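You operate a simulated robot arm through the tools that you are given. There is no shell and no other tool.

The job below is to be done with a simulated robot arm. You get a single attempt, and the scene is never put back.

## Task
Dip two dipperfuls from the small drum into the brass vessel and cover both.
Fine: stand the dipper back; spill nothing. Set down upright: steel dipper.

The check looks at the end state, three seconds after you hand in, the way a careful person would. Anything else that was tipped, shoved, dropped, spilled or broken makes it a failure. Lids that push on must go on centred and level and be pressed home; caps that screw on are set level and turned clockwise until they are tight.

## Robot
A 7-joint arm with a two-finger parallel gripper, fixed in place. Base frame: the origin is on the floor under the middle of its stand, x ahead of it, y to its left, z up; the work surface is at about z = 0.8. Units: m, degrees, N and s.
It reaches about 1.247 m from its shoulder. Its first joint turns from -132.0 to 132.0 degrees. Payload 3.91 kg.
The TCP is the grasp point between the finger pads, 0.03 m short of the fingertips. In the tool frame z runs along the fingers and y along their closing line. The gripper opens to 0.11 m. The fingers are 0.02 m wide and 0.01 m thick; the gripper's body (0.048 by 0.112 m) begins 0.055 m behind the TCP.
Orientation is told as [roll, pitch, yaw] about the base's x, y, z axes, in that order, counted from this pose: with the fingers straight down and closing along the base's y, the tool's x points along the base's -x, its y along +y and its z along -z.

## Interface
- The arm moves only by the tool drive_tool. Its argument "steps" is one flat list of numbers, 7 for each row, row after row: the shift along the tool's x, y, z in m, then the turn, a rotation vector about the tool's x, y, z in degrees, then the opening, from 0 (shut) to 1 (fully open). In form: [tx, ty, tz, ax, ay, az, claw, tx, ty, tz, ax, ay, az, claw, ...]. A call has 1 to 20 rows; each row is the pose to reach, as a shift and turn from the pose commanded when the call began, along the tool's axes at that moment. Rows are played at 5 a second. More than 0.05 m and 8.6 degrees between two rows, or a gripper value outside its range, and nothing of the call is played. Where a pose cannot be reached the arm comes as near as it can. A force on the tool above 40 N (or 10 N above the force at the start of the call, whichever is more), or a blocked arm, ends the call early, and 0.2 s more pass. Each finger travels about 0.108 m/s and halts on what it meets, pressing with about 32 N; the grip force reading is that of the motor and also rises with nothing between the fingers. The clock runs only during rows and for 0.2 s after the last one: add rows that repeat a pose to give the fingers time. It gives the time, the measured TCP pose, the force on the tool (base axes), the opening and the grip force at its end, in the units of the frame above (readings bear some noise), with the torque about the TCP (base axes, N m) and any sound that the robot's microphone picked up, and new pictures: "pictures" is both (left out), scene, wrist or none.
- Cameras (640 x 400 px; columns grow to the right, rows downward): "scene" is fixed at [0.4009, 0.5006, 1.4837]; the picture's right is [-0.62, -0.78, 0.00], its down [-0.20, 0.16, -0.97] and it looks along [0.76, -0.60, -0.25] (base axes); focal length 214 px, centre (320, 200). "wrist" rides on the gripper at [0.072, 0.017, -0.103] in the tool frame; the picture's right is [-0.23, 0.97, 0.00], its down [-0.76, -0.18, -0.62] and it looks along [-0.61, -0.14, 0.78] (tool axes); focal length 222 px, centre (320, 200).
- locate(camera, pixels): there is no depth. For up to 12 entries [column, row, z] of the newest picture of that camera ("zoom" is the newest enlarged one), the place [x, y] in the base frame at which the ray of that pixel passes the height z, good to about 0.003 m. No time passes.
- zoom(camera, box): a new picture of the part [left, top, right, bottom] of that camera's present view, enlarged. No time passes.
- hand_in(): hands the job in; it is judged then, once.

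Unless the task says otherwise, let go and move clear before handing in.

The tools are called after "Request:" by a JSON object that holds its "op" and its "data". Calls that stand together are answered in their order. drive_tool: Moves the arm, as the interface text tells. Its arguments: {"type":"object","properties":{"steps":{"type":"array","items":{"type":"number"}},"pictures":{"type":"string","enum":["both","scene","wrist","none"]}},"required":["steps"]} The other tools are called the same way: locate (camera, pixels) gives the place at which the rays of pixels pass given heights; zoom (camera, box) takes an enlarged picture of a part of a camera's view; hand_in () hands the job in.

At the start:

```text
time_s: 0.0
eef_pos: [0.5238, 0.339, 1.4385]
tcp_rot: [0.0, 0.0, 0.1]
wrist_force: [0.0, 0.3, -0.6]
torque: [0.0, 0.02, 0.03]
opening: 0.11
gripper_force: 0.2
```

scene: 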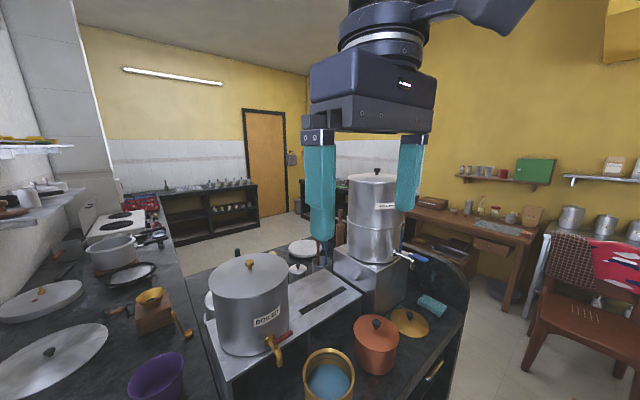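
wrist: 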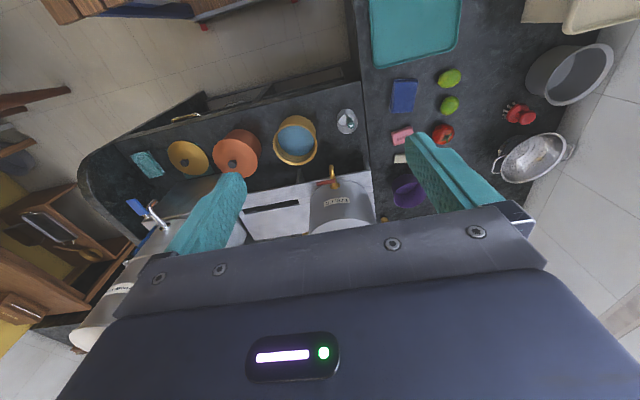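

The scene picture shows a steel drum at (250,305) with a gold-knobbed lid, a brass vessel with blue water at (328,375), a copper pot with lid at (376,345), and a brass lid at (409,322). I'll zoom in on both views to identify the drum, the dipper and the lids.

Request:
{"op": "zoom", "data": {"camera": "scene", "box": [200, 220, 480, 400]}}

Request:
{"op": "zoom", "data": {"camera": "wrist", "box": [80, 80, 400, 260]}}

Request:
{"op": "zoom", "data": {"camera": "wrist", "box": [320, 0, 640, 240]}}

Request:
{"op": "zoom", "data": {"camera": "scene", "box": [0, 200, 240, 400]}}

```text
2.22 times, centred on (340, 310) of scene
```

zoom: 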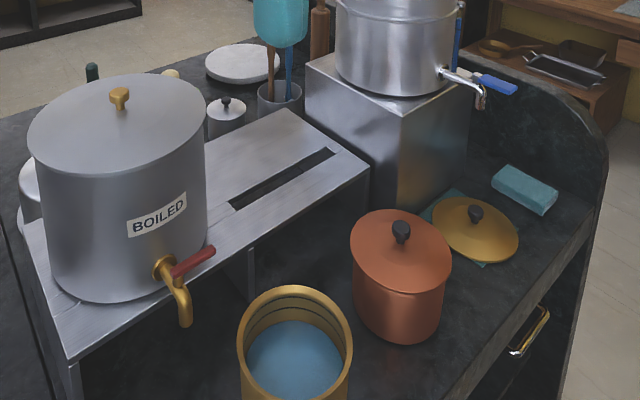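

```text
2.00 times, centred on (240, 170) of wrist
```

zoom: 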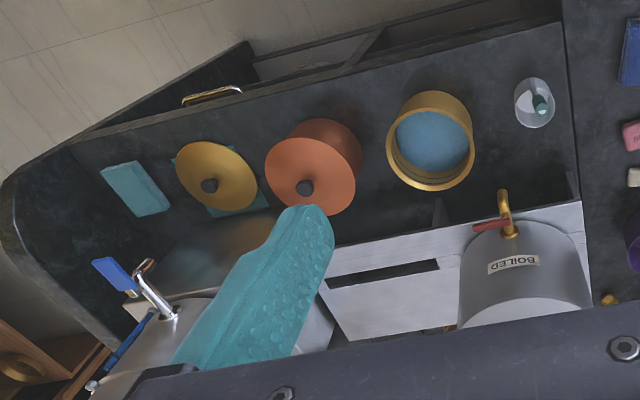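

```text
1.67 times, centred on (480, 120) of wrist
```

zoom: 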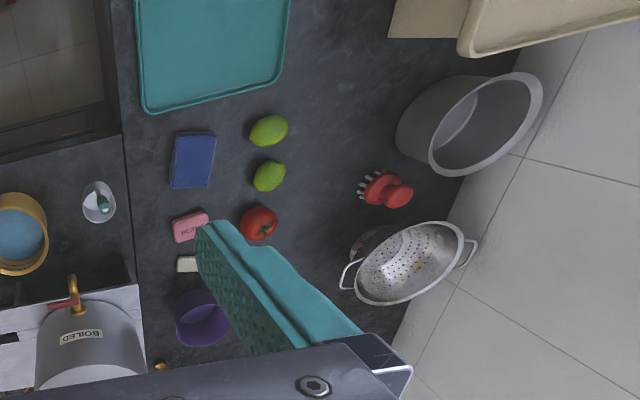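

```text
2.00 times, centred on (120, 300) of scene
```

zoom: 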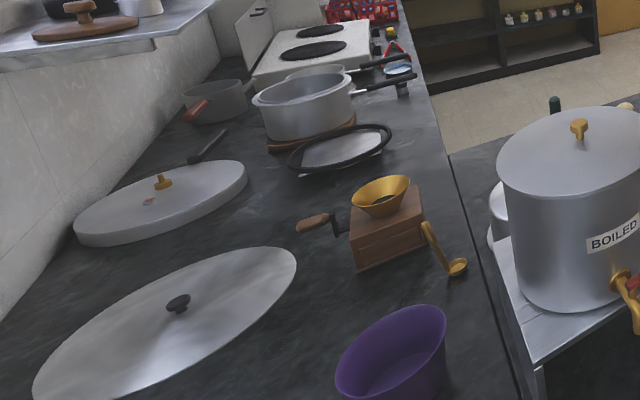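

The brass vessel is open with blue water in it and the steel drum is marked BOILED, but I can't see a steel dipper yet. I'll locate the main items from the present pictures before moving the camera.

Request:
{"op": "locate", "data": {"camera": "wrist", "pixels": [[296, 140, 0.95], [296, 160, 0.8], [235, 168, 0.95], [187, 157, 0.8], [148, 165, 0.8], [347, 120, 0.8], [340, 215, 1.0], [332, 172, 0.95], [363, 85, 0.8], [80, 185, 0.8], [405, 95, 0.8], [407, 193, 0.8]]}}

Request:
{"op": "locate", "data": {"camera": "scene", "pixels": [[250, 264, 1.2], [376, 322, 1.0], [409, 315, 0.82], [328, 355, 0.95], [305, 247, 0.8], [297, 268, 0.9], [322, 265, 0.9], [240, 252, 0.9], [372, 172, 1.4], [42, 292, 0.85], [48, 352, 0.85], [155, 370, 0.9]]}}

Request:
{"op": "zoom", "data": {"camera": "scene", "box": [200, 220, 360, 320]}}

Request:
{"op": "zoom", "data": {"camera": "scene", "box": [320, 150, 480, 250]}}

Request:
{"op": "zoom", "data": {"camera": "wrist", "box": [300, 80, 400, 150]}}

```text
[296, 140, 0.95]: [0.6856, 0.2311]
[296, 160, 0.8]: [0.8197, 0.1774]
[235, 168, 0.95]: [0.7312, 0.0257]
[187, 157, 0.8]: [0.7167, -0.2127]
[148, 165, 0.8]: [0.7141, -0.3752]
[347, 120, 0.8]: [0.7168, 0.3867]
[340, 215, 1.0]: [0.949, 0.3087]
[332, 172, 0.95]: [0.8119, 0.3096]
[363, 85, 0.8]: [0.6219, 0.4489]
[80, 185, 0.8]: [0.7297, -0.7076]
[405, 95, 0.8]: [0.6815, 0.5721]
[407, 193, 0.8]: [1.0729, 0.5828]
```

```text
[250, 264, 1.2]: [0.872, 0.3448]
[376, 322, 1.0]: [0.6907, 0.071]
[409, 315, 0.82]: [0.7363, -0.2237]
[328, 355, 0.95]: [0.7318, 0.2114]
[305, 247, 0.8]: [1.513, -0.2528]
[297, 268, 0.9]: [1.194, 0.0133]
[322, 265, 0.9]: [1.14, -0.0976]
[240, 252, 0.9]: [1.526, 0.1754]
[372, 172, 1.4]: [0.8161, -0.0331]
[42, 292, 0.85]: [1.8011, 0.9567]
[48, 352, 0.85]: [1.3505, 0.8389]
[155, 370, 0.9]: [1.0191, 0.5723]
```

```text
4.00 times, centred on (280, 270) of scene
```

zoom: 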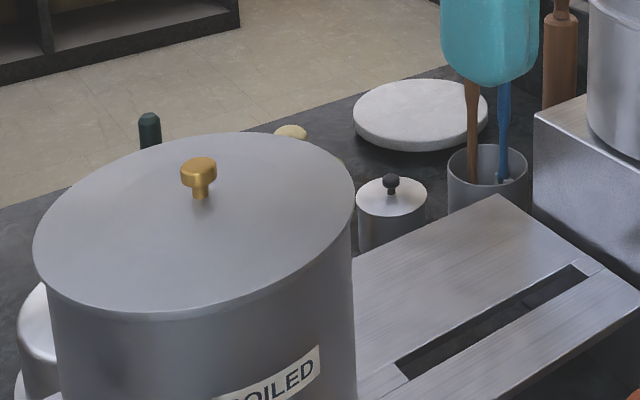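

```text
4.00 times, centred on (400, 200) of scene
```

zoom: 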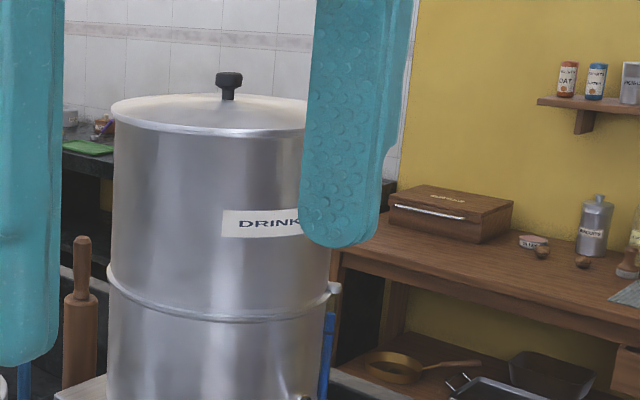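

```text
5.71 times, centred on (350, 115) of wrist
```

zoom: 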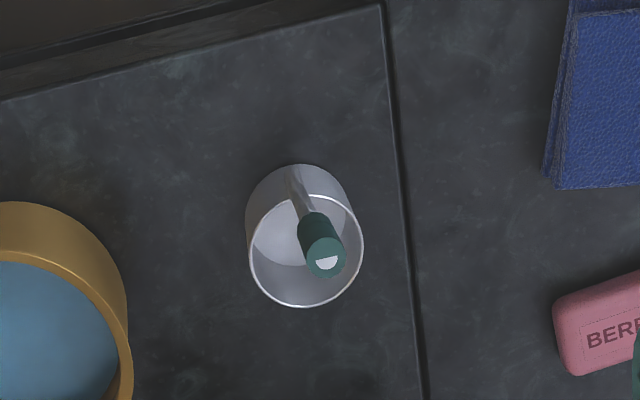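

The dipper stands at wrist pixel (347,120): a steel cup with an upright handle and a green grip. The big drum is marked DRINKING and the smaller one BOILED. I'll tilt the wrist camera forward to see the BOILED drum and the surroundings better.

Request:
{"op": "drive_tool", "data": {"steps": [0, 0, 0, 0, -8, 0, 1, 0, 0, 0, 0, -16, 0, 1, 0, 0, 0, 0, -24, 0, 1, 0, 0, 0, 0, -32, 0, 1, 0, 0, 0, 0, -32, 0, 1], "pictures": "both"}}

```text
time_s: 1.2
eef_pos: [0.5239, 0.339, 1.4386]
tcp_rot: [0.0, -32.1, 0.0]
wrist_force: [0.0, -0.6, 1.3]
torque: [0.0, -0.03, 0.0]
opening: 0.11
gripper_force: 0.0
```

scene: 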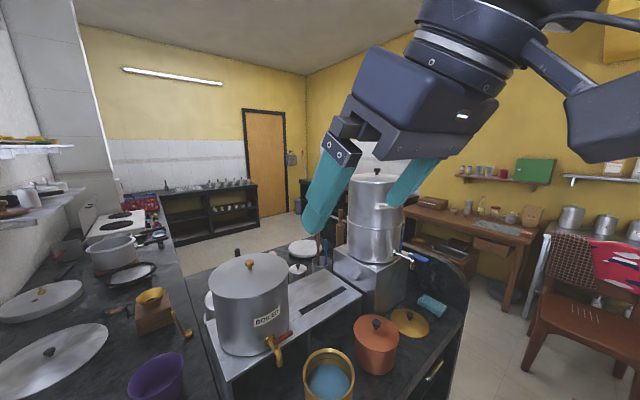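
wrist: 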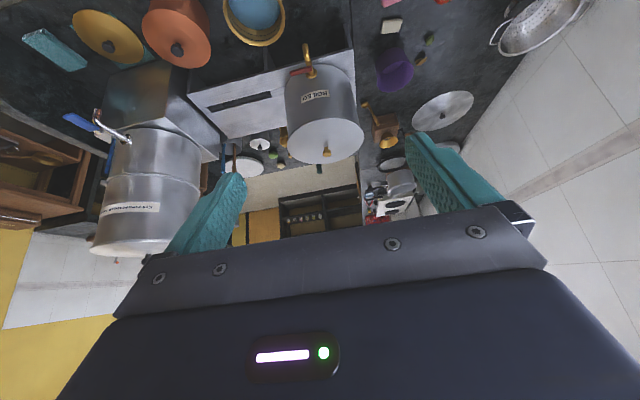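

The wrist view now shows the BOILED drum's top at (328,140) and its knob at (326,153). I'll zoom in and triangulate the key heights using both cameras.

Request:
{"op": "zoom", "data": {"camera": "wrist", "box": [220, 30, 420, 190]}}

Request:
{"op": "locate", "data": {"camera": "wrist", "pixels": [[326, 153, 1.1], [326, 153, 1.15], [326, 153, 1.2], [326, 153, 1.25], [176, 50, 0.95], [176, 50, 1.0], [106, 44, 0.8], [106, 44, 0.85], [306, 48, 0.9], [306, 48, 1.0], [254, 10, 0.9], [254, 10, 1.0]]}}

Request:
{"op": "locate", "data": {"camera": "scene", "pixels": [[251, 265, 1.1], [251, 265, 1.15], [251, 265, 1.2], [251, 265, 1.25], [376, 322, 0.95], [376, 322, 1.0], [409, 315, 0.8], [409, 315, 0.85], [268, 342, 0.9], [268, 342, 1.0], [328, 370, 0.9], [328, 370, 1.0]]}}

```text
2.50 times, centred on (320, 110) of wrist
```

zoom: 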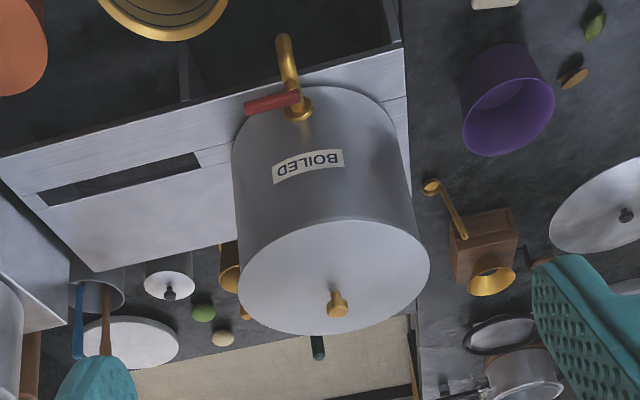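

```text
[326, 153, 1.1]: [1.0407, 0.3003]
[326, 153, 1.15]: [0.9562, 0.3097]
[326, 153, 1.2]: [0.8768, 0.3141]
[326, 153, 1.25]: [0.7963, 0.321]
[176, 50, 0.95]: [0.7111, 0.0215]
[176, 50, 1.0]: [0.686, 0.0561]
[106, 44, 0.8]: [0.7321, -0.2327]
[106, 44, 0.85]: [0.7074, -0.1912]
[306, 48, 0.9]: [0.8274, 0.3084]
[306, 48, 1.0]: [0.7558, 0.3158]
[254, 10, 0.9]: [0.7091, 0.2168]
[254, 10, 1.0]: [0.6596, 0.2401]
```

```text
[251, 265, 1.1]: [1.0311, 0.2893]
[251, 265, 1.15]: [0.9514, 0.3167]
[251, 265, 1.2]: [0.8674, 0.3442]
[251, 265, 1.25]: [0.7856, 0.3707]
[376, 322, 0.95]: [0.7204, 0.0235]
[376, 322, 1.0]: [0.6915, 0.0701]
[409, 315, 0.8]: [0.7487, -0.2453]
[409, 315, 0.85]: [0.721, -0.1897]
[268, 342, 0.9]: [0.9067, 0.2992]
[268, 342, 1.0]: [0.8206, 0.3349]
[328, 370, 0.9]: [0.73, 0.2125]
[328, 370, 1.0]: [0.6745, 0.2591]
```

The BOILED drum's knob triangulates to about (0.985, 0.306, 1.13). There is a pale object hidden behind the drum, so I'll move forward and up to look behind it.

Request:
{"op": "drive_tool", "data": {"steps": [-0.045, 0, 0.008, 0, 2, 0, 1, -0.09, 0, 0.016, 0, 4, 0, 1, -0.135, 0, 0.024, 0, 6, 0, 1, -0.18, 0, 0.032, 0, 8, 0, 1, -0.225, 0, 0.04, 0, 10, 0, 1, -0.265, 0, 0.048, 0, 12, 0, 1, -0.265, 0, 0.048, 0, 12, 0, 1], "pictures": "both"}}

```text
time_s: 2.8
eef_pos: [0.7754, 0.3401, 1.5403]
tcp_rot: [0.0, -20.1, 0.1]
wrist_force: [-0.8, -0.4, 0.3]
torque: [-0.01, 0.03, 0.01]
opening: 0.1099
gripper_force: 0.1
```

scene: 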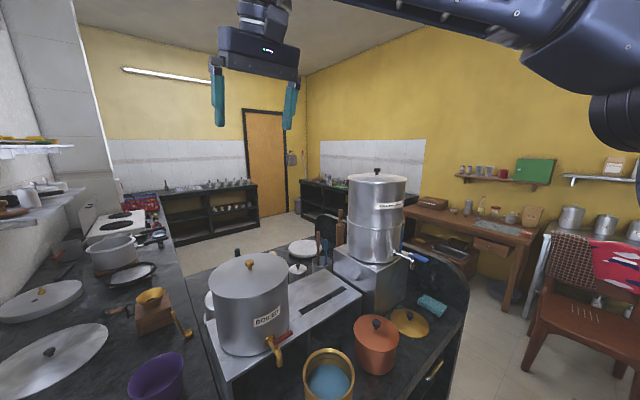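
wrist: 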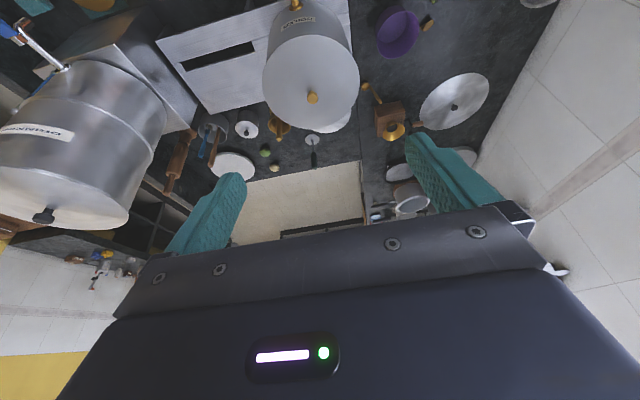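

Request:
{"op": "zoom", "data": {"camera": "wrist", "box": [180, 20, 380, 180]}}

Request:
{"op": "zoom", "data": {"camera": "wrist", "box": [340, 0, 540, 160]}}

Request:
{"op": "locate", "data": {"camera": "wrist", "pixels": [[312, 97, 1.1], [312, 97, 1.15], [263, 85, 1.1], [359, 80, 1.1], [308, 128, 1.1], [315, 36, 1.1], [247, 130, 0.9], [345, 120, 0.9], [314, 142, 0.8]]}}

```text
2.50 times, centred on (280, 100) of wrist
```

zoom: 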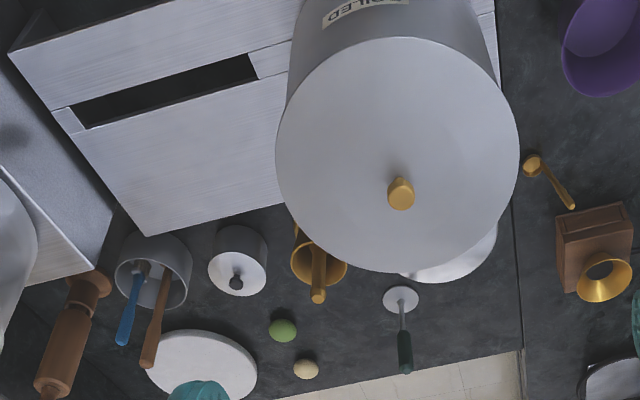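

```text
2.50 times, centred on (440, 80) of wrist
```

zoom: 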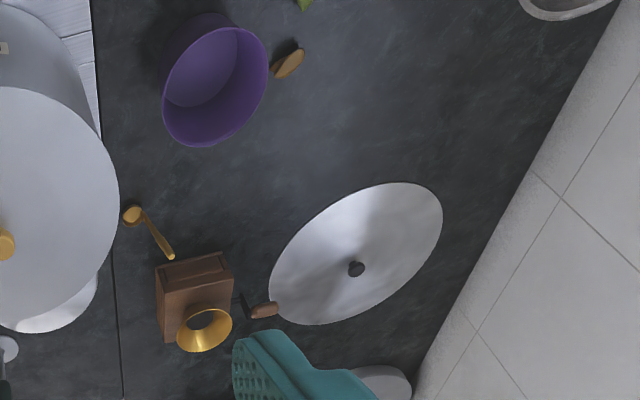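

```text
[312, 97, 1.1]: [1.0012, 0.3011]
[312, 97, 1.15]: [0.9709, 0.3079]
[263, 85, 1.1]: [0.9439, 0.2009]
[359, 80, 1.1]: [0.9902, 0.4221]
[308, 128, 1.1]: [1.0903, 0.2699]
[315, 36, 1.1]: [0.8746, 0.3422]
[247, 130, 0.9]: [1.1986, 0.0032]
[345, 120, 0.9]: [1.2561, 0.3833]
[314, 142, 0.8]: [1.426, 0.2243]
```

There's a brass ladle and a masher behind the drum, plus a pale disc at (345,120) partly hidden. I'll go a bit further forward to see what it is.

Request:
{"op": "drive_tool", "data": {"steps": [-0.04, 0.015, 0.014, 0, 3, 0, 1, -0.08, 0.03, 0.027, 0, 6, 0, 1, -0.12, 0.045, 0.041, 0, 9, 0, 1, -0.16, 0.06, 0.054, 0, 12, 0, 1, -0.188, 0.08, 0.064, 0, 15, 0, 1, -0.188, 0.08, 0.064, 0, 15, 0, 1], "pictures": "both"}}

```text
time_s: 4.2
eef_pos: [0.8753, 0.3592, 1.4561]
tcp_rot: [0.2, -5.2, 0.1]
wrist_force: [-1.7, -0.5, 2.4]
torque: [0.04, -0.14, 0.07]
opening: 0.11
gripper_force: 0.2
out of reach, approached as far as the arm can: row 2, 3, 4, 5, 6
```

scene: 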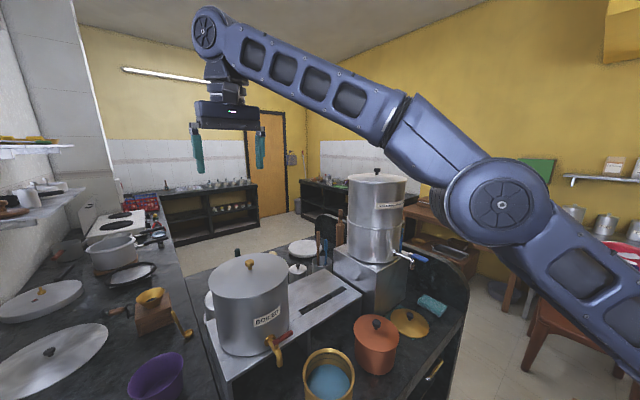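
wrist: 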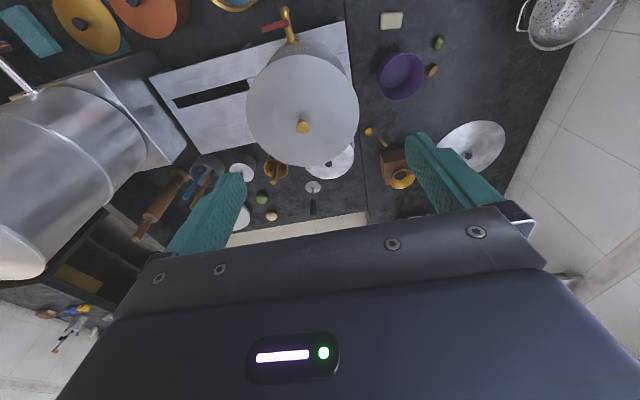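

Request:
{"op": "zoom", "data": {"camera": "wrist", "box": [200, 20, 400, 220]}}

Request:
{"op": "locate", "data": {"camera": "wrist", "pixels": [[303, 127, 1.1], [303, 127, 1.13], [246, 100, 1.1], [359, 100, 1.1], [305, 167, 1.1], [300, 52, 1.1], [330, 160, 0.9], [330, 160, 1.0], [330, 160, 0.85], [242, 172, 0.9]]}}

```text
2.00 times, centred on (300, 120) of wrist
```

zoom: 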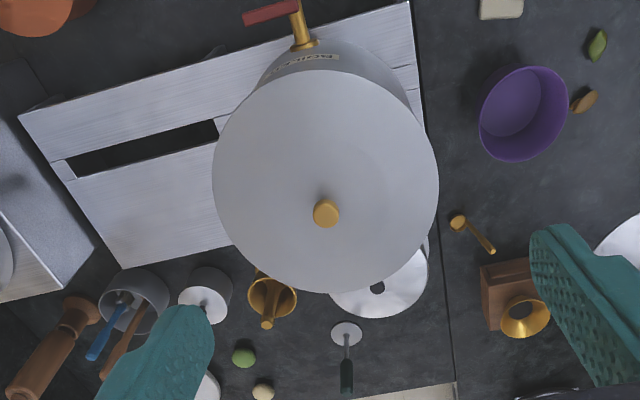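

```text
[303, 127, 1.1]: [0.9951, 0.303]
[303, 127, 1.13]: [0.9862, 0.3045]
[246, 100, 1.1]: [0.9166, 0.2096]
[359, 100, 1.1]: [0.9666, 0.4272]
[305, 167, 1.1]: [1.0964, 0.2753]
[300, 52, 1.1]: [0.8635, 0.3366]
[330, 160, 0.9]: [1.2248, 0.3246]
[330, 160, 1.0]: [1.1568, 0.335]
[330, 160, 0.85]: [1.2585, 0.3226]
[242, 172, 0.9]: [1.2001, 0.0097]
```

The disc behind the drum is a small knobbed canister at about (1.24, 0.33), so BOILED is the smaller of the two drums. That last move hit the reach limit, so I'll back off toward the left counter and look for free space to set the drum lid down.

Request:
{"op": "drive_tool", "data": {"steps": [0.04, 0.03, -0.003, 0, 0, 0, 1, 0.08, 0.06, -0.007, 0, 0, 0, 1, 0.12, 0.09, -0.01, 0, 0, 0, 1, 0.16, 0.12, -0.014, 0, 0, 0, 1, 0.2, 0.15, -0.017, 0, 0, 0, 1, 0.24, 0.18, -0.021, 0, 0, 0, 1, 0.27, 0.2, -0.0235, 0, 0, 0, 1, 0.27, 0.2, -0.0235, 0, 0, 0, 1], "pictures": "both"}}

```text
refused: row 2 steps farther than a row can; nothing moved
```

The second row was just over the 0.05 m limit. I'll use smaller increments.

Request:
{"op": "drive_tool", "data": {"steps": [0.035, 0.025, -0.003, 0, 0, 0, 1, 0.07, 0.05, -0.006, 0, 0, 0, 1, 0.105, 0.075, -0.009, 0, 0, 0, 1, 0.14, 0.1, -0.012, 0, 0, 0, 1, 0.175, 0.125, -0.015, 0, 0, 0, 1, 0.21, 0.15, -0.018, 0, 0, 0, 1, 0.245, 0.175, -0.021, 0, 0, 0, 1, 0.27, 0.2, -0.0235, 0, 0, 0, 1, 0.27, 0.2, -0.0235, 0, 0, 0, 1], "pictures": "both"}}

```text
time_s: 6.2
eef_pos: [0.6032, 0.5584, 1.4543]
tcp_rot: [-0.1, -5.1, 0.0]
wrist_force: [0.2, -0.2, -0.4]
torque: [0.03, -0.01, 0.01]
opening: 0.1098
gripper_force: 0.1
```

scene: 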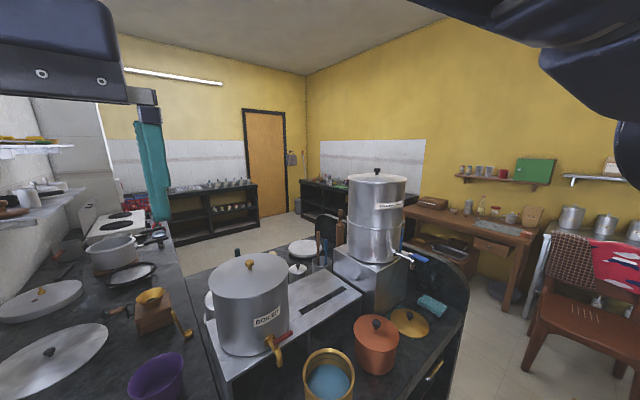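
wrist: 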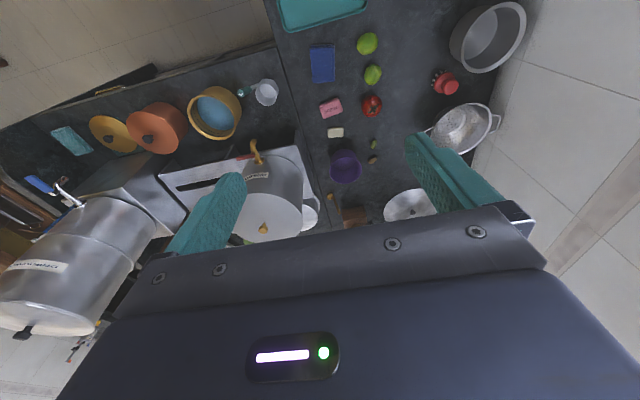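

The commanded pose does follow the reached pose. The left counter is now visible, so I'll locate its items and zoom in.

Request:
{"op": "zoom", "data": {"camera": "wrist", "box": [270, 0, 530, 220]}}

Request:
{"op": "zoom", "data": {"camera": "wrist", "box": [20, 60, 320, 240]}}

Request:
{"op": "locate", "data": {"camera": "wrist", "pixels": [[322, 80, 0.8], [332, 118, 0.8], [336, 137, 0.8], [373, 117, 0.8], [346, 182, 0.8], [385, 50, 0.8], [366, 52, 0.8], [374, 85, 0.8], [320, 28, 0.8], [275, 90, 0.8], [430, 80, 0.8], [440, 150, 0.8]]}}

Request:
{"op": "locate", "data": {"camera": "wrist", "pixels": [[365, 160, 0.8], [405, 100, 0.8], [265, 105, 0.8], [240, 90, 1.0], [240, 90, 1.1], [384, 210, 0.8], [400, 60, 0.8], [415, 115, 0.8], [363, 183, 0.8], [374, 145, 0.8], [330, 196, 0.8], [408, 150, 0.8]]}}

```text
1.82 times, centred on (400, 110) of wrist
```

zoom: 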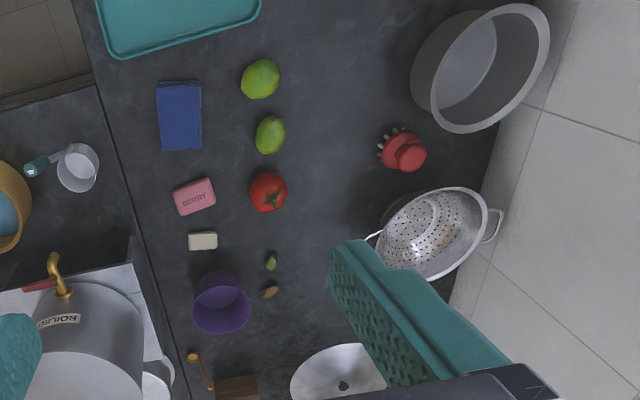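

```text
2.13 times, centred on (170, 150) of wrist
```

zoom: 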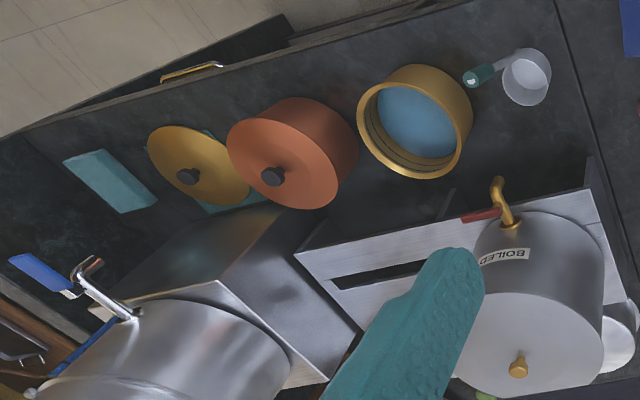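

```text
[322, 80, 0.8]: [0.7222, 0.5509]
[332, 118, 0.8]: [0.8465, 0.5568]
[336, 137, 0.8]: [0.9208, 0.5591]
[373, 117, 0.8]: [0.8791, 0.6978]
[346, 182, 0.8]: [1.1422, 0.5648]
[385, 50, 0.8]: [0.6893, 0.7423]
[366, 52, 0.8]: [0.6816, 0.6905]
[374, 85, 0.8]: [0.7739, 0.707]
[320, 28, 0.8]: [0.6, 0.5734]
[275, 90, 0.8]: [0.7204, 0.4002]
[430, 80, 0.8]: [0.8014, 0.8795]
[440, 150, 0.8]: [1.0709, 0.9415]
```

```text
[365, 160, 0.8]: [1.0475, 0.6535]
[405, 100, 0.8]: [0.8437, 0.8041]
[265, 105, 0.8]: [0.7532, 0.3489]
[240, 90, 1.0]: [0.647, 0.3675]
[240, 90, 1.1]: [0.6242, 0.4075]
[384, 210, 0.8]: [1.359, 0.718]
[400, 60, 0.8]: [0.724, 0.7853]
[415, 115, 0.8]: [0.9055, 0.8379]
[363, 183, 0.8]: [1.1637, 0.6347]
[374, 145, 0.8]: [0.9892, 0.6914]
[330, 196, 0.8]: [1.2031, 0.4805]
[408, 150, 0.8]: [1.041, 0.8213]
```

I'll measure the height of the stand under the drum, the vessel and dipper heights, and the free space by triangulating matching points.

Request:
{"op": "locate", "data": {"camera": "wrist", "pixels": [[294, 145, 0.85], [294, 145, 0.9], [294, 145, 0.95], [160.6, 173.5, 0.85], [160.6, 173.5, 0.9], [160.6, 173.5, 0.95], [246, 87, 1.0], [246, 87, 1.1], [246, 87, 1.2], [188, 211, 0.85], [188, 211, 0.9], [188, 211, 0.95]]}}

Request:
{"op": "locate", "data": {"camera": "scene", "pixels": [[227, 382, 0.85], [227, 382, 0.9], [227, 382, 0.95], [361, 298, 0.85], [361, 298, 0.9], [361, 298, 0.95], [329, 264, 0.9], [329, 264, 0.95], [207, 320, 0.9], [207, 320, 0.95]]}}

Request:
{"op": "zoom", "data": {"camera": "scene", "box": [190, 280, 390, 400]}}

Request:
{"op": "zoom", "data": {"camera": "wrist", "box": [180, 60, 300, 150]}}

```text
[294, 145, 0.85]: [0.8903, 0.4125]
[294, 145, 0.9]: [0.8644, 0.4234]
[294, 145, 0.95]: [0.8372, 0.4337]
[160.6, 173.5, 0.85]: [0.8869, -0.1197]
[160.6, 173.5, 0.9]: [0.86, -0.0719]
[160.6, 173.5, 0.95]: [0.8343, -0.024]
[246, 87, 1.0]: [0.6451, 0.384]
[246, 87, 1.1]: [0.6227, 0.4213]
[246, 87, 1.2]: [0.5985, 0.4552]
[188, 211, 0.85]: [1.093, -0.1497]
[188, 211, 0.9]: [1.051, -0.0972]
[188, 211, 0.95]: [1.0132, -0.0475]
```

```text
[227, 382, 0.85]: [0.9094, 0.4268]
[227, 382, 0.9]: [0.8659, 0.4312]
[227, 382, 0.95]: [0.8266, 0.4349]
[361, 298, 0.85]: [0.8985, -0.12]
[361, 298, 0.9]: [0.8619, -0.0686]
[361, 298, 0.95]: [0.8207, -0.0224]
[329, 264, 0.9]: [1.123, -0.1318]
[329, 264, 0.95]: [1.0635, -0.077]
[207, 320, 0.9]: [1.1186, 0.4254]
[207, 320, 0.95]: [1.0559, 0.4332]
```

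```text
3.20 times, centred on (290, 340) of scene
```

zoom: 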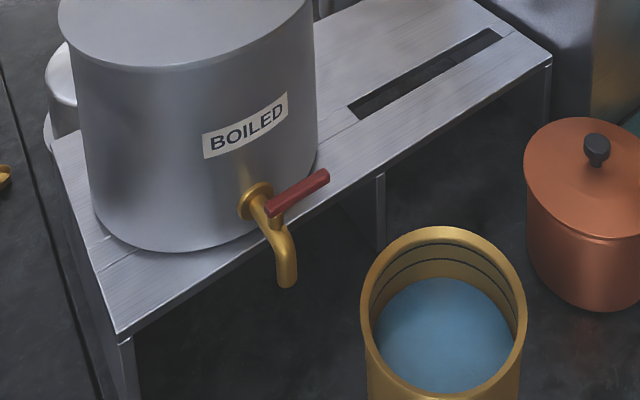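

```text
4.44 times, centred on (240, 105) of wrist
```

zoom: 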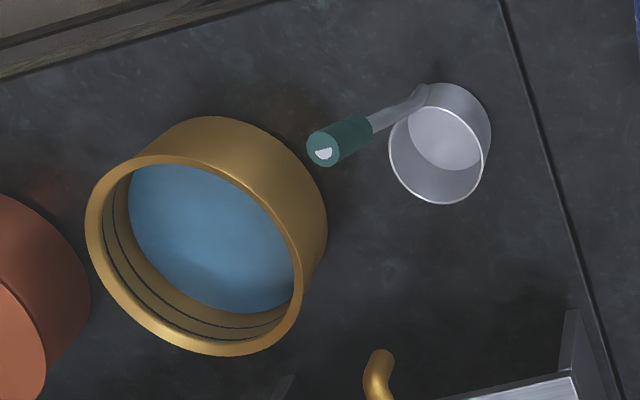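

The stand top is at z≈0.90 with free room right of the drum (y from -0.07 to 0.19). The dipper's grip top is about (0.647,0.384,1.045). I'll move above the BOILED drum for a closer look at its lid knob.

Request:
{"op": "drive_tool", "data": {"steps": [-0.0314, -0.0278, 0.0199, 0, 0.6, 0, 1, -0.0628, -0.0556, 0.0398, 0, 1.1, 0, 1, -0.0941, -0.0833, 0.0597, 0, 1.7, 0, 1, -0.1255, -0.1111, 0.0796, 0, 2.2, 0, 1, -0.1569, -0.1389, 0.0996, 0, 2.8, 0, 1, -0.1883, -0.1667, 0.1195, 0, 3.3, 0, 1, -0.2196, -0.1944, 0.1394, 0, 3.9, 0, 1, -0.251, -0.2222, 0.1593, 0, 4.4, 0, 1, -0.2824, -0.25, 0.1792, 0, 5, 0, 1, -0.2824, -0.25, 0.1792, 0, 5, 0, 1], "pictures": "both"}}

```text
time_s: 8.4
eef_pos: [0.9017, 0.3128, 1.3013]
tcp_rot: [0.0, 0.0, 0.1]
wrist_force: [-0.6, 0.6, 0.0]
torque: [-0.03, -0.01, 0.02]
opening: 0.1101
gripper_force: 0.1
```

scene: 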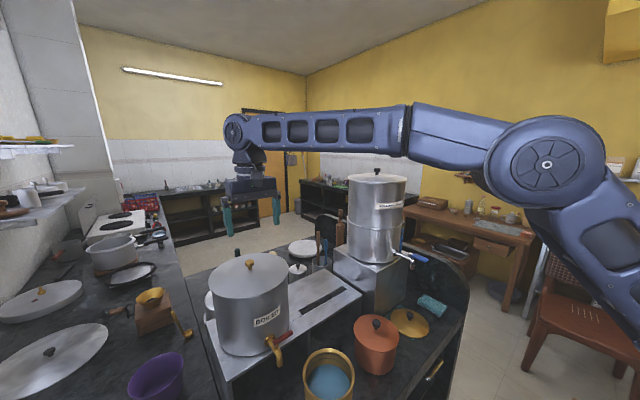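
wrist: 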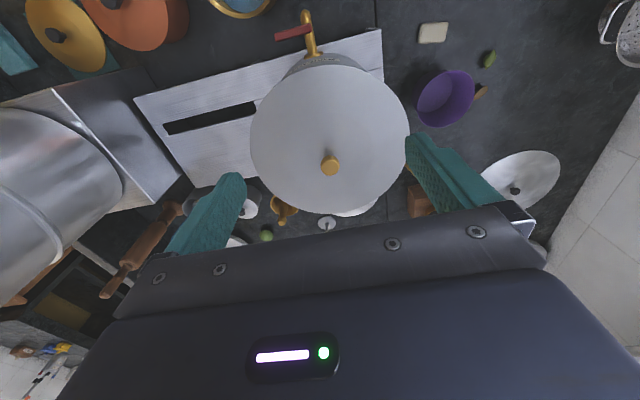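

The lid fills the view with the knob at (330,165). I'll measure the lid's rim and knob.

Request:
{"op": "zoom", "data": {"camera": "wrist", "box": [240, 50, 420, 220]}}

Request:
{"op": "locate", "data": {"camera": "wrist", "pixels": [[330, 165, 1.1], [330, 165, 1.13], [251, 130, 1.1], [410, 130, 1.1], [330, 212, 1.1], [330, 66, 1.1], [379, 30, 0.9], [382, 75, 0.9], [135, 98, 0.9], [185, 185, 0.9], [255, 100, 0.9], [165, 127, 0.9]]}}

```text
2.35 times, centred on (330, 135) of wrist
```

zoom: 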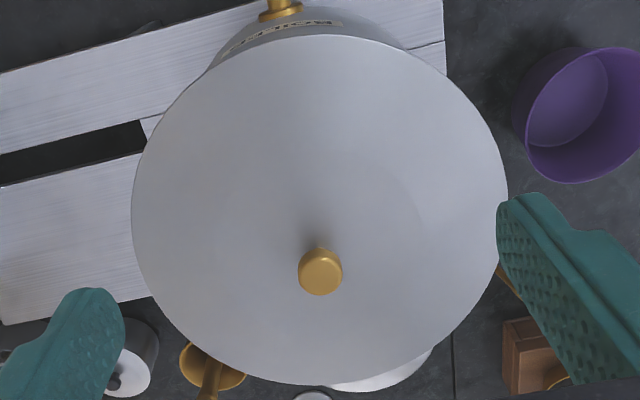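

```text
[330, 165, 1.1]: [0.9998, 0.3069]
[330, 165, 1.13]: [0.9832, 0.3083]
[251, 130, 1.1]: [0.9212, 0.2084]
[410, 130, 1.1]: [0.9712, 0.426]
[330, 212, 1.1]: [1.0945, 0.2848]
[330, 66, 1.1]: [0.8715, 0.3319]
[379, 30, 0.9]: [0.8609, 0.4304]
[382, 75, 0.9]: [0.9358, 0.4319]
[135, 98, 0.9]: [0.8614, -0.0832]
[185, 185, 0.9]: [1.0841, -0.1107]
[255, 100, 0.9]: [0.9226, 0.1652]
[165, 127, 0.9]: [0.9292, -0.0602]
```

Request:
{"op": "zoom", "data": {"camera": "scene", "box": [205, 245, 305, 315]}}

Request:
{"op": "locate", "data": {"camera": "scene", "pixels": [[251, 261, 1.13], [251, 261, 1.14], [250.5, 269, 1.1], [250.5, 269, 1.11], [212, 272, 1.1], [288, 272, 1.1], [288, 272, 1.09]]}}

```text
5.71 times, centred on (255, 280) of scene
```

zoom: 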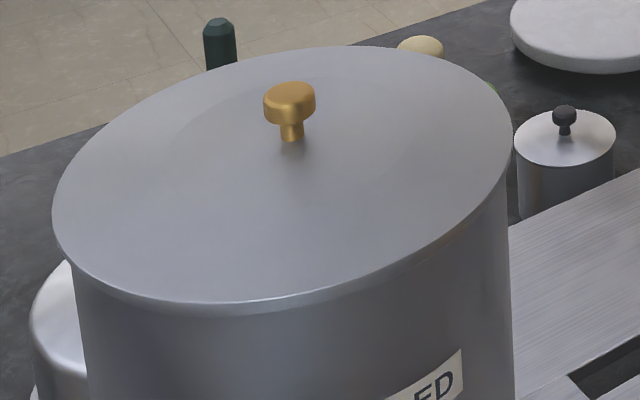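

```text
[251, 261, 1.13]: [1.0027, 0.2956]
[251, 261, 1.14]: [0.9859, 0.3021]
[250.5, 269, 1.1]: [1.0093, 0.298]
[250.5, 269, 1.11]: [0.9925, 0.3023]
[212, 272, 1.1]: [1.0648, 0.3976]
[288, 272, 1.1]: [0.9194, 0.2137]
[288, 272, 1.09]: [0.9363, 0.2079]
```

The knob's top disc is at z≈1.14 on a lid surface at about z≈1.113, centred at (0.983,0.308), with a lid diameter of about 0.228. I'll move to just above the knob with a partly closed gripper.

Request:
{"op": "drive_tool", "data": {"steps": [-0.03, -0.002, 0.034, 0, 0, 0, 0.8, -0.06, -0.004, 0.068, 0, 0, 0, 0.6, -0.0813, -0.0048, 0.1013, 0, 0, 0, 0.6, -0.0813, -0.0048, 0.1013, 0, 0, 0, 0.6], "pictures": "both"}}

```text
time_s: 9.4
eef_pos: [0.9833, 0.3052, 1.1979]
tcp_rot: [0.0, -0.1, -0.1]
wrist_force: [0.0, 0.4, -0.6]
torque: [-0.01, -0.02, 0.01]
opening: 0.066
gripper_force: 0.0
```

scene: 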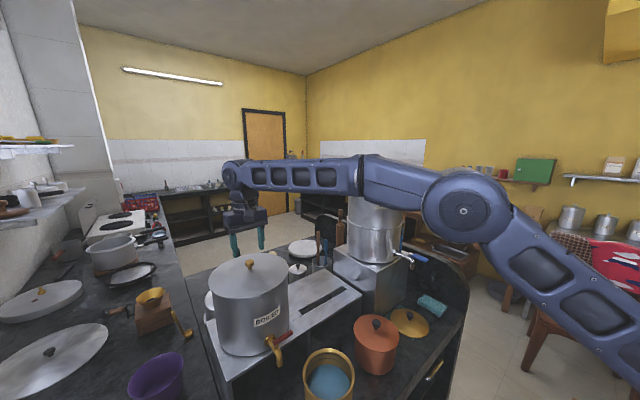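
wrist: 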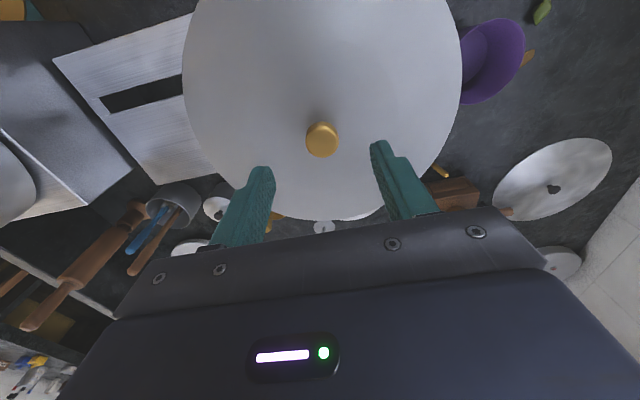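

Request:
{"op": "locate", "data": {"camera": "wrist", "pixels": [[322, 135, 1.14], [322, 135, 1.13], [322, 135, 1.12], [322, 148, 1.13], [322, 122, 1.13], [183, 90, 1.1], [462, 70, 1.1], [330, 220, 1.1]]}}

Request:
{"op": "zoom", "data": {"camera": "wrist", "box": [240, 90, 400, 220]}}

Request:
{"op": "zoom", "data": {"camera": "scene", "box": [200, 190, 300, 290]}}

```text
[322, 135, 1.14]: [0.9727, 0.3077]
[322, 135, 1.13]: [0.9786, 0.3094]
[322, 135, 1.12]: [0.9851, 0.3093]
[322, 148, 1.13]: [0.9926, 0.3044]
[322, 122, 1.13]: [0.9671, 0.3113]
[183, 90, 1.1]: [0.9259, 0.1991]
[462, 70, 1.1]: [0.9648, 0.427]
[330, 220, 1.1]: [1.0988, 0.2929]
```

```text
3.08 times, centred on (320, 155) of wrist
```

zoom: 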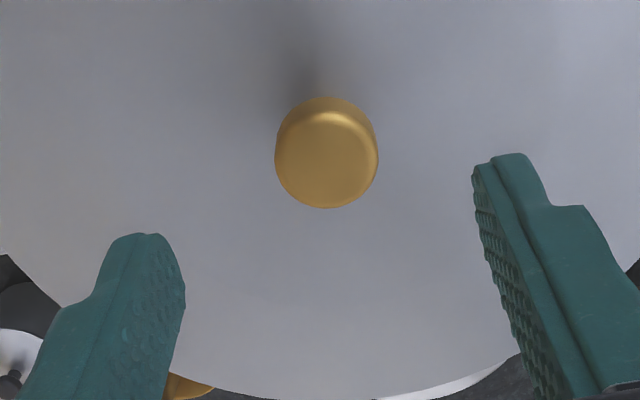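

```text
4.00 times, centred on (250, 240) of scene
```

zoom: 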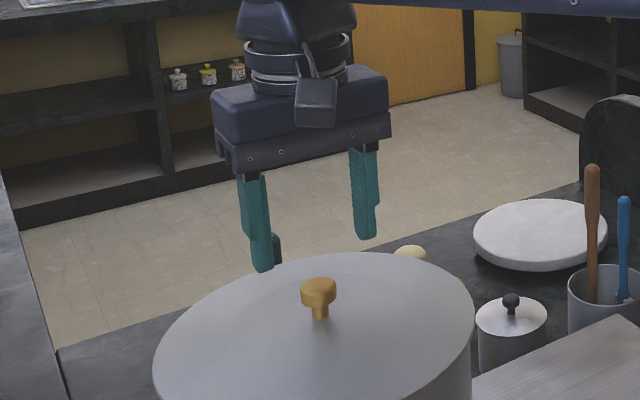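

The knob's top face, at about (322,142), sits right under the TCP. I'll lower so the fingertips straddle the knob head just above the lid, then close.

Request:
{"op": "drive_tool", "data": {"steps": [0, 0.001, 0.02, 0, 0, 0, 0.6, 0, 0.0015, 0.035, 0, 0, 0, 0.6, 0, 0.002, 0.045, 0, 0, 0, 0.6, 0, 0.002, 0.047, 0, 0, 0, 0.4, 0, 0.002, 0.047, 0, 0, 0, 0.1, 0, 0.002, 0.047, 0, 0, 0, 0, 0, 0.002, 0.047, 0, 0, 0, 0, 0, 0.002, 0.047, 0, 0, 0, 0], "pictures": "both"}}

```text
time_s: 11.2
eef_pos: [0.9828, 0.3073, 1.1531]
tcp_rot: [0.0, 0.0, -0.1]
wrist_force: [0.2, -0.5, -0.1]
torque: [-0.02, -0.05, 0.0]
opening: 0.025
gripper_force: 31.5
heard: snap
```

scene: 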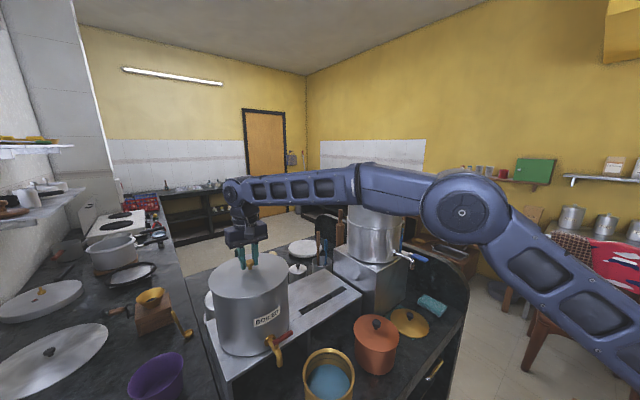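
wrist: 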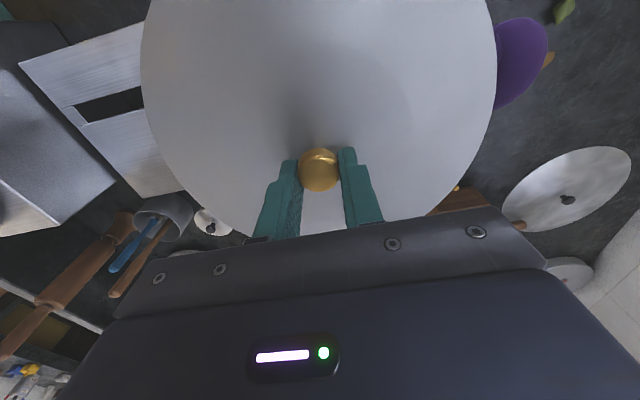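

The knob is gripped (opening 0.025, 31.5 N). I'll lift slowly a few centimetres and watch the force to see whether the lid comes away cleanly.

Request:
{"op": "drive_tool", "data": {"steps": [0, 0, -0.004, 0, 0, 0, 0, 0, 0, -0.01, 0, 0, 0, 0, 0, 0, -0.02, 0, 0, 0, 0, 0, 0, -0.035, 0, 0, 0, 0, 0, 0, -0.05, 0, 0, 0, 0, 0, 0, -0.05, 0, 0, 0, 0], "pictures": "both"}}

```text
time_s: 12.6
eef_pos: [0.9843, 0.3081, 1.2043]
tcp_rot: [-0.1, 0.0, 0.1]
wrist_force: [-0.3, -0.1, -1.6]
torque: [0.01, 0.0, -0.05]
opening: 0.0251
gripper_force: 32.4
```

scene: 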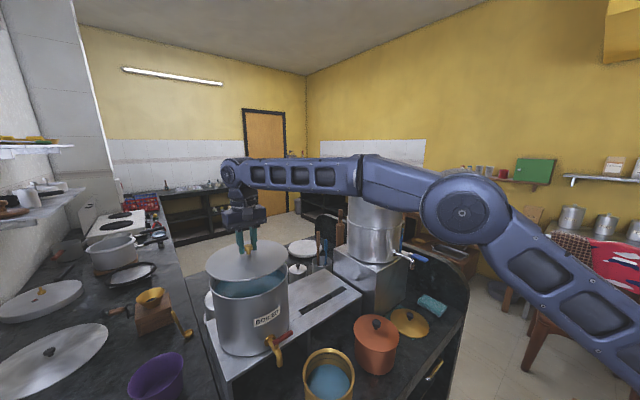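
wrist: 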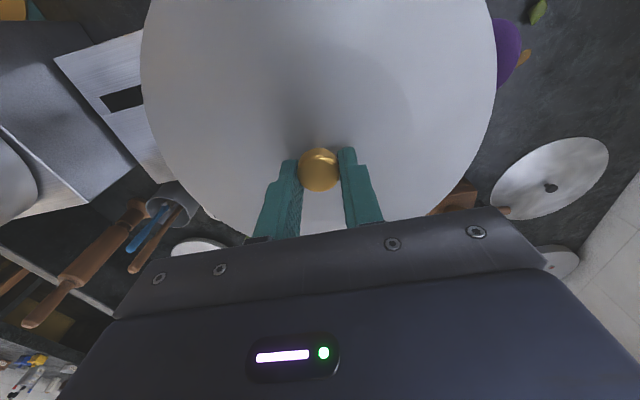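

The lid came off cleanly (about 1.6 N) and blue water shows in the drum. I'll zoom in to check that the lid hangs level and read the water level.

Request:
{"op": "zoom", "data": {"camera": "scene", "box": [190, 215, 310, 315]}}

Request:
{"op": "zoom", "data": {"camera": "scene", "box": [280, 200, 440, 320]}}

```text
4.00 times, centred on (250, 265) of scene
```

zoom: 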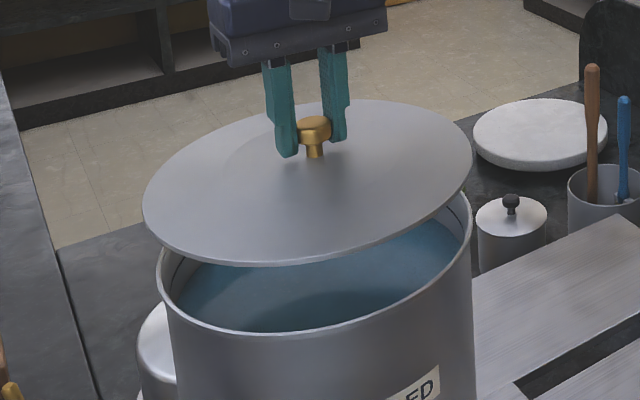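

```text
3.33 times, centred on (360, 260) of scene
```

zoom: 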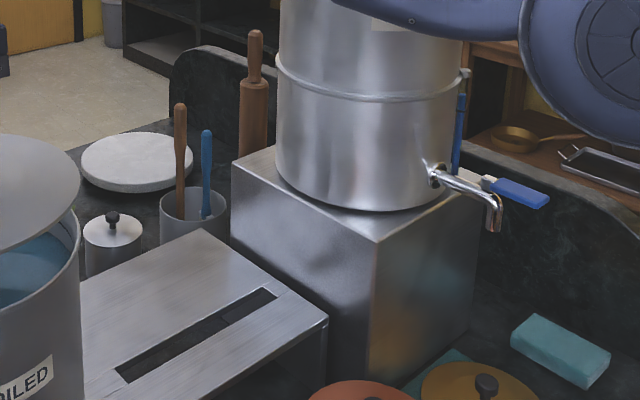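

The lid hangs level and the drum's water is only a few centimetres below its rim. I'll carry the lid sideways over the stand's free right half at y≈0.06.

Request:
{"op": "drive_tool", "data": {"steps": [0, -0.03, -0.01, 0, 0, 0, 0, 0, -0.07, -0.015, 0, 0, 0, 0, 0, -0.115, -0.015, 0, 0, 0, 0, 0, -0.16, -0.015, 0, 0, 0, 0, 0, -0.2, -0.015, 0, 0, 0, 0, 0, -0.23, -0.015, 0, 0, 0, 0, 0.001, -0.247, -0.015, 0, 0, 0, 0, 0.001, -0.247, -0.015, 0, 0, 0, 0], "pictures": "both"}}

```text
time_s: 14.4
eef_pos: [0.9812, 0.0605, 1.2193]
tcp_rot: [0.0, 0.1, 0.0]
wrist_force: [-0.2, -0.1, -1.9]
torque: [0.02, 0.01, 0.04]
opening: 0.0254
gripper_force: 32.1
```

scene: 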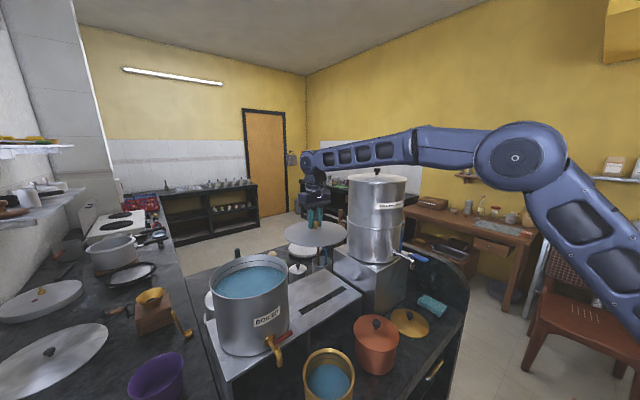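
wrist: 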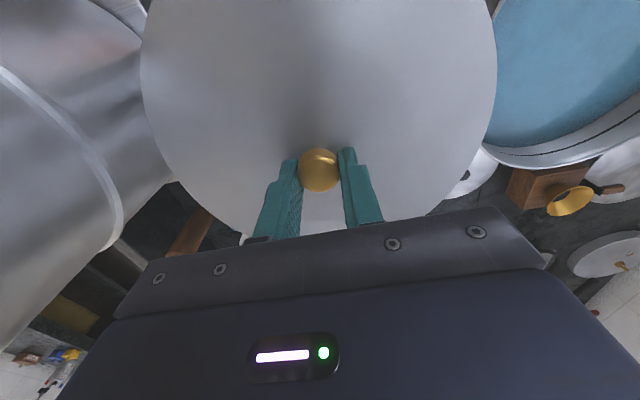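

The lid is over the stand gap, and I can see the drum water close below its rim. I'll check the lid's clearances to both drums before lowering.

Request:
{"op": "zoom", "data": {"camera": "wrist", "box": [60, 0, 260, 240]}}

Request:
{"op": "zoom", "data": {"camera": "scene", "box": [200, 140, 440, 300]}}

Request:
{"op": "locate", "data": {"camera": "wrist", "pixels": [[142, 90, 1.165], [497, 80, 1.165], [142, 90, 1.15], [497, 80, 1.15], [146, 40, 1.3], [175, 180, 1.0], [497, 130, 1.1], [490, 145, 1.1]]}}

```text
1.67 times, centred on (160, 120) of wrist
```

zoom: 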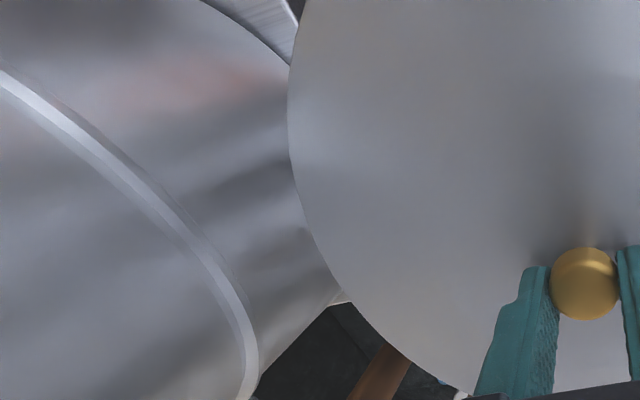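

```text
2.50 times, centred on (320, 220) of scene
```

zoom: 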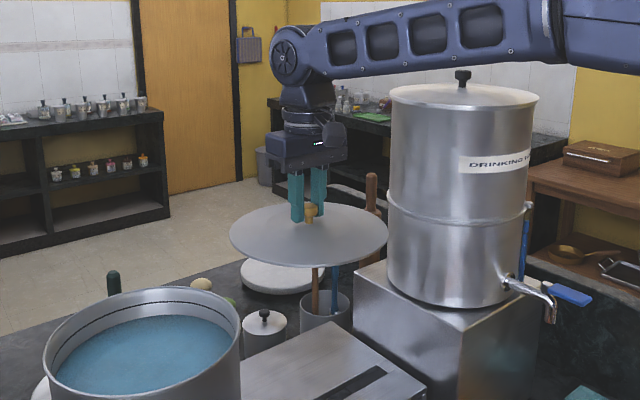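

```text
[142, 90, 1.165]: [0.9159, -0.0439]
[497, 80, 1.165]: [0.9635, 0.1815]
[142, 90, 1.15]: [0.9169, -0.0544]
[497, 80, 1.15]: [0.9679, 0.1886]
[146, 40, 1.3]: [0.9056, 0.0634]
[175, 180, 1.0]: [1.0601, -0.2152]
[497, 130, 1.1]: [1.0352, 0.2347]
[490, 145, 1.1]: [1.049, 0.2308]
```

Request:
{"op": "locate", "data": {"camera": "scene", "pixels": [[374, 314, 0.8], [377.4, 272, 0.95], [377.4, 272, 1.0], [377.4, 272, 1.05], [334, 249.5, 0.95], [334, 249.5, 1.0], [334, 249.5, 1.05], [362, 296, 0.9], [348, 233, 1.0], [348, 233, 1.05]]}}

Request:
{"op": "locate", "data": {"camera": "wrist", "pixels": [[153, 15, 0.9], [147, 25, 0.9], [172, 184, 0.9], [172, 184, 1.0], [172, 184, 1.03]]}}

```text
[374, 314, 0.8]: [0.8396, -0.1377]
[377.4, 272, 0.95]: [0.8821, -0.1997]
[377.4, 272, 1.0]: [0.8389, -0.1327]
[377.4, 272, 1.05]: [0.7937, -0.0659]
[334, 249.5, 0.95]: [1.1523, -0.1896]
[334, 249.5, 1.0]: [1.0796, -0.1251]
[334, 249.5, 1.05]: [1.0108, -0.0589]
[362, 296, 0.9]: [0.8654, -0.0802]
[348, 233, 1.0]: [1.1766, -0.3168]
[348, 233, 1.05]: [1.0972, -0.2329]
```

```text
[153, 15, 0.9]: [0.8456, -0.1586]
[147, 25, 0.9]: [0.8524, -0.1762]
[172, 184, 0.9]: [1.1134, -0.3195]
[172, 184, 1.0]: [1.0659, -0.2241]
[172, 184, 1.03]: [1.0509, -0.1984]
```

The DRINKING box face is at y≈-0.13 and the drum edge at about -0.14, so there is ample clearance. I'll shift 1 cm right and lower the lid to just above the stand.

Request:
{"op": "drive_tool", "data": {"steps": [0, -0.005, 0.04, 0, 0, 0, 0, 0, -0.01, 0.085, 0, 0, 0, 0, 0, -0.01, 0.13, 0, 0, 0, 0, 0, -0.01, 0.175, 0, 0, 0, 0, 0, -0.01, 0.21, 0, 0, 0, 0, 0, -0.01, 0.235, 0, 0, 0, 0, 0, -0.01, 0.244, 0, 0, 0, 0, 0, -0.01, 0.244, 0, 0, 0, 0], "pictures": "both"}}

```text
time_s: 16.2
eef_pos: [0.9822, 0.05, 0.9752]
tcp_rot: [0.0, 0.2, 0.1]
wrist_force: [1.5, -0.2, -0.9]
torque: [-0.01, 0.01, -0.02]
opening: 0.025
gripper_force: 31.9
```

scene: 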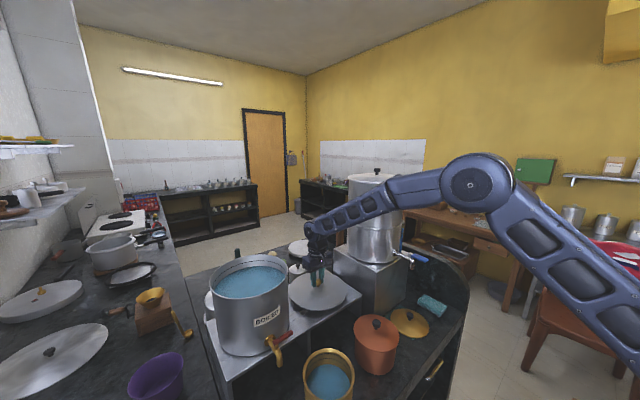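
wrist: 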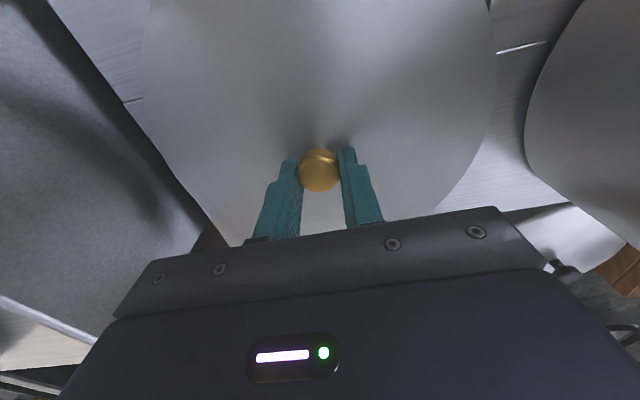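

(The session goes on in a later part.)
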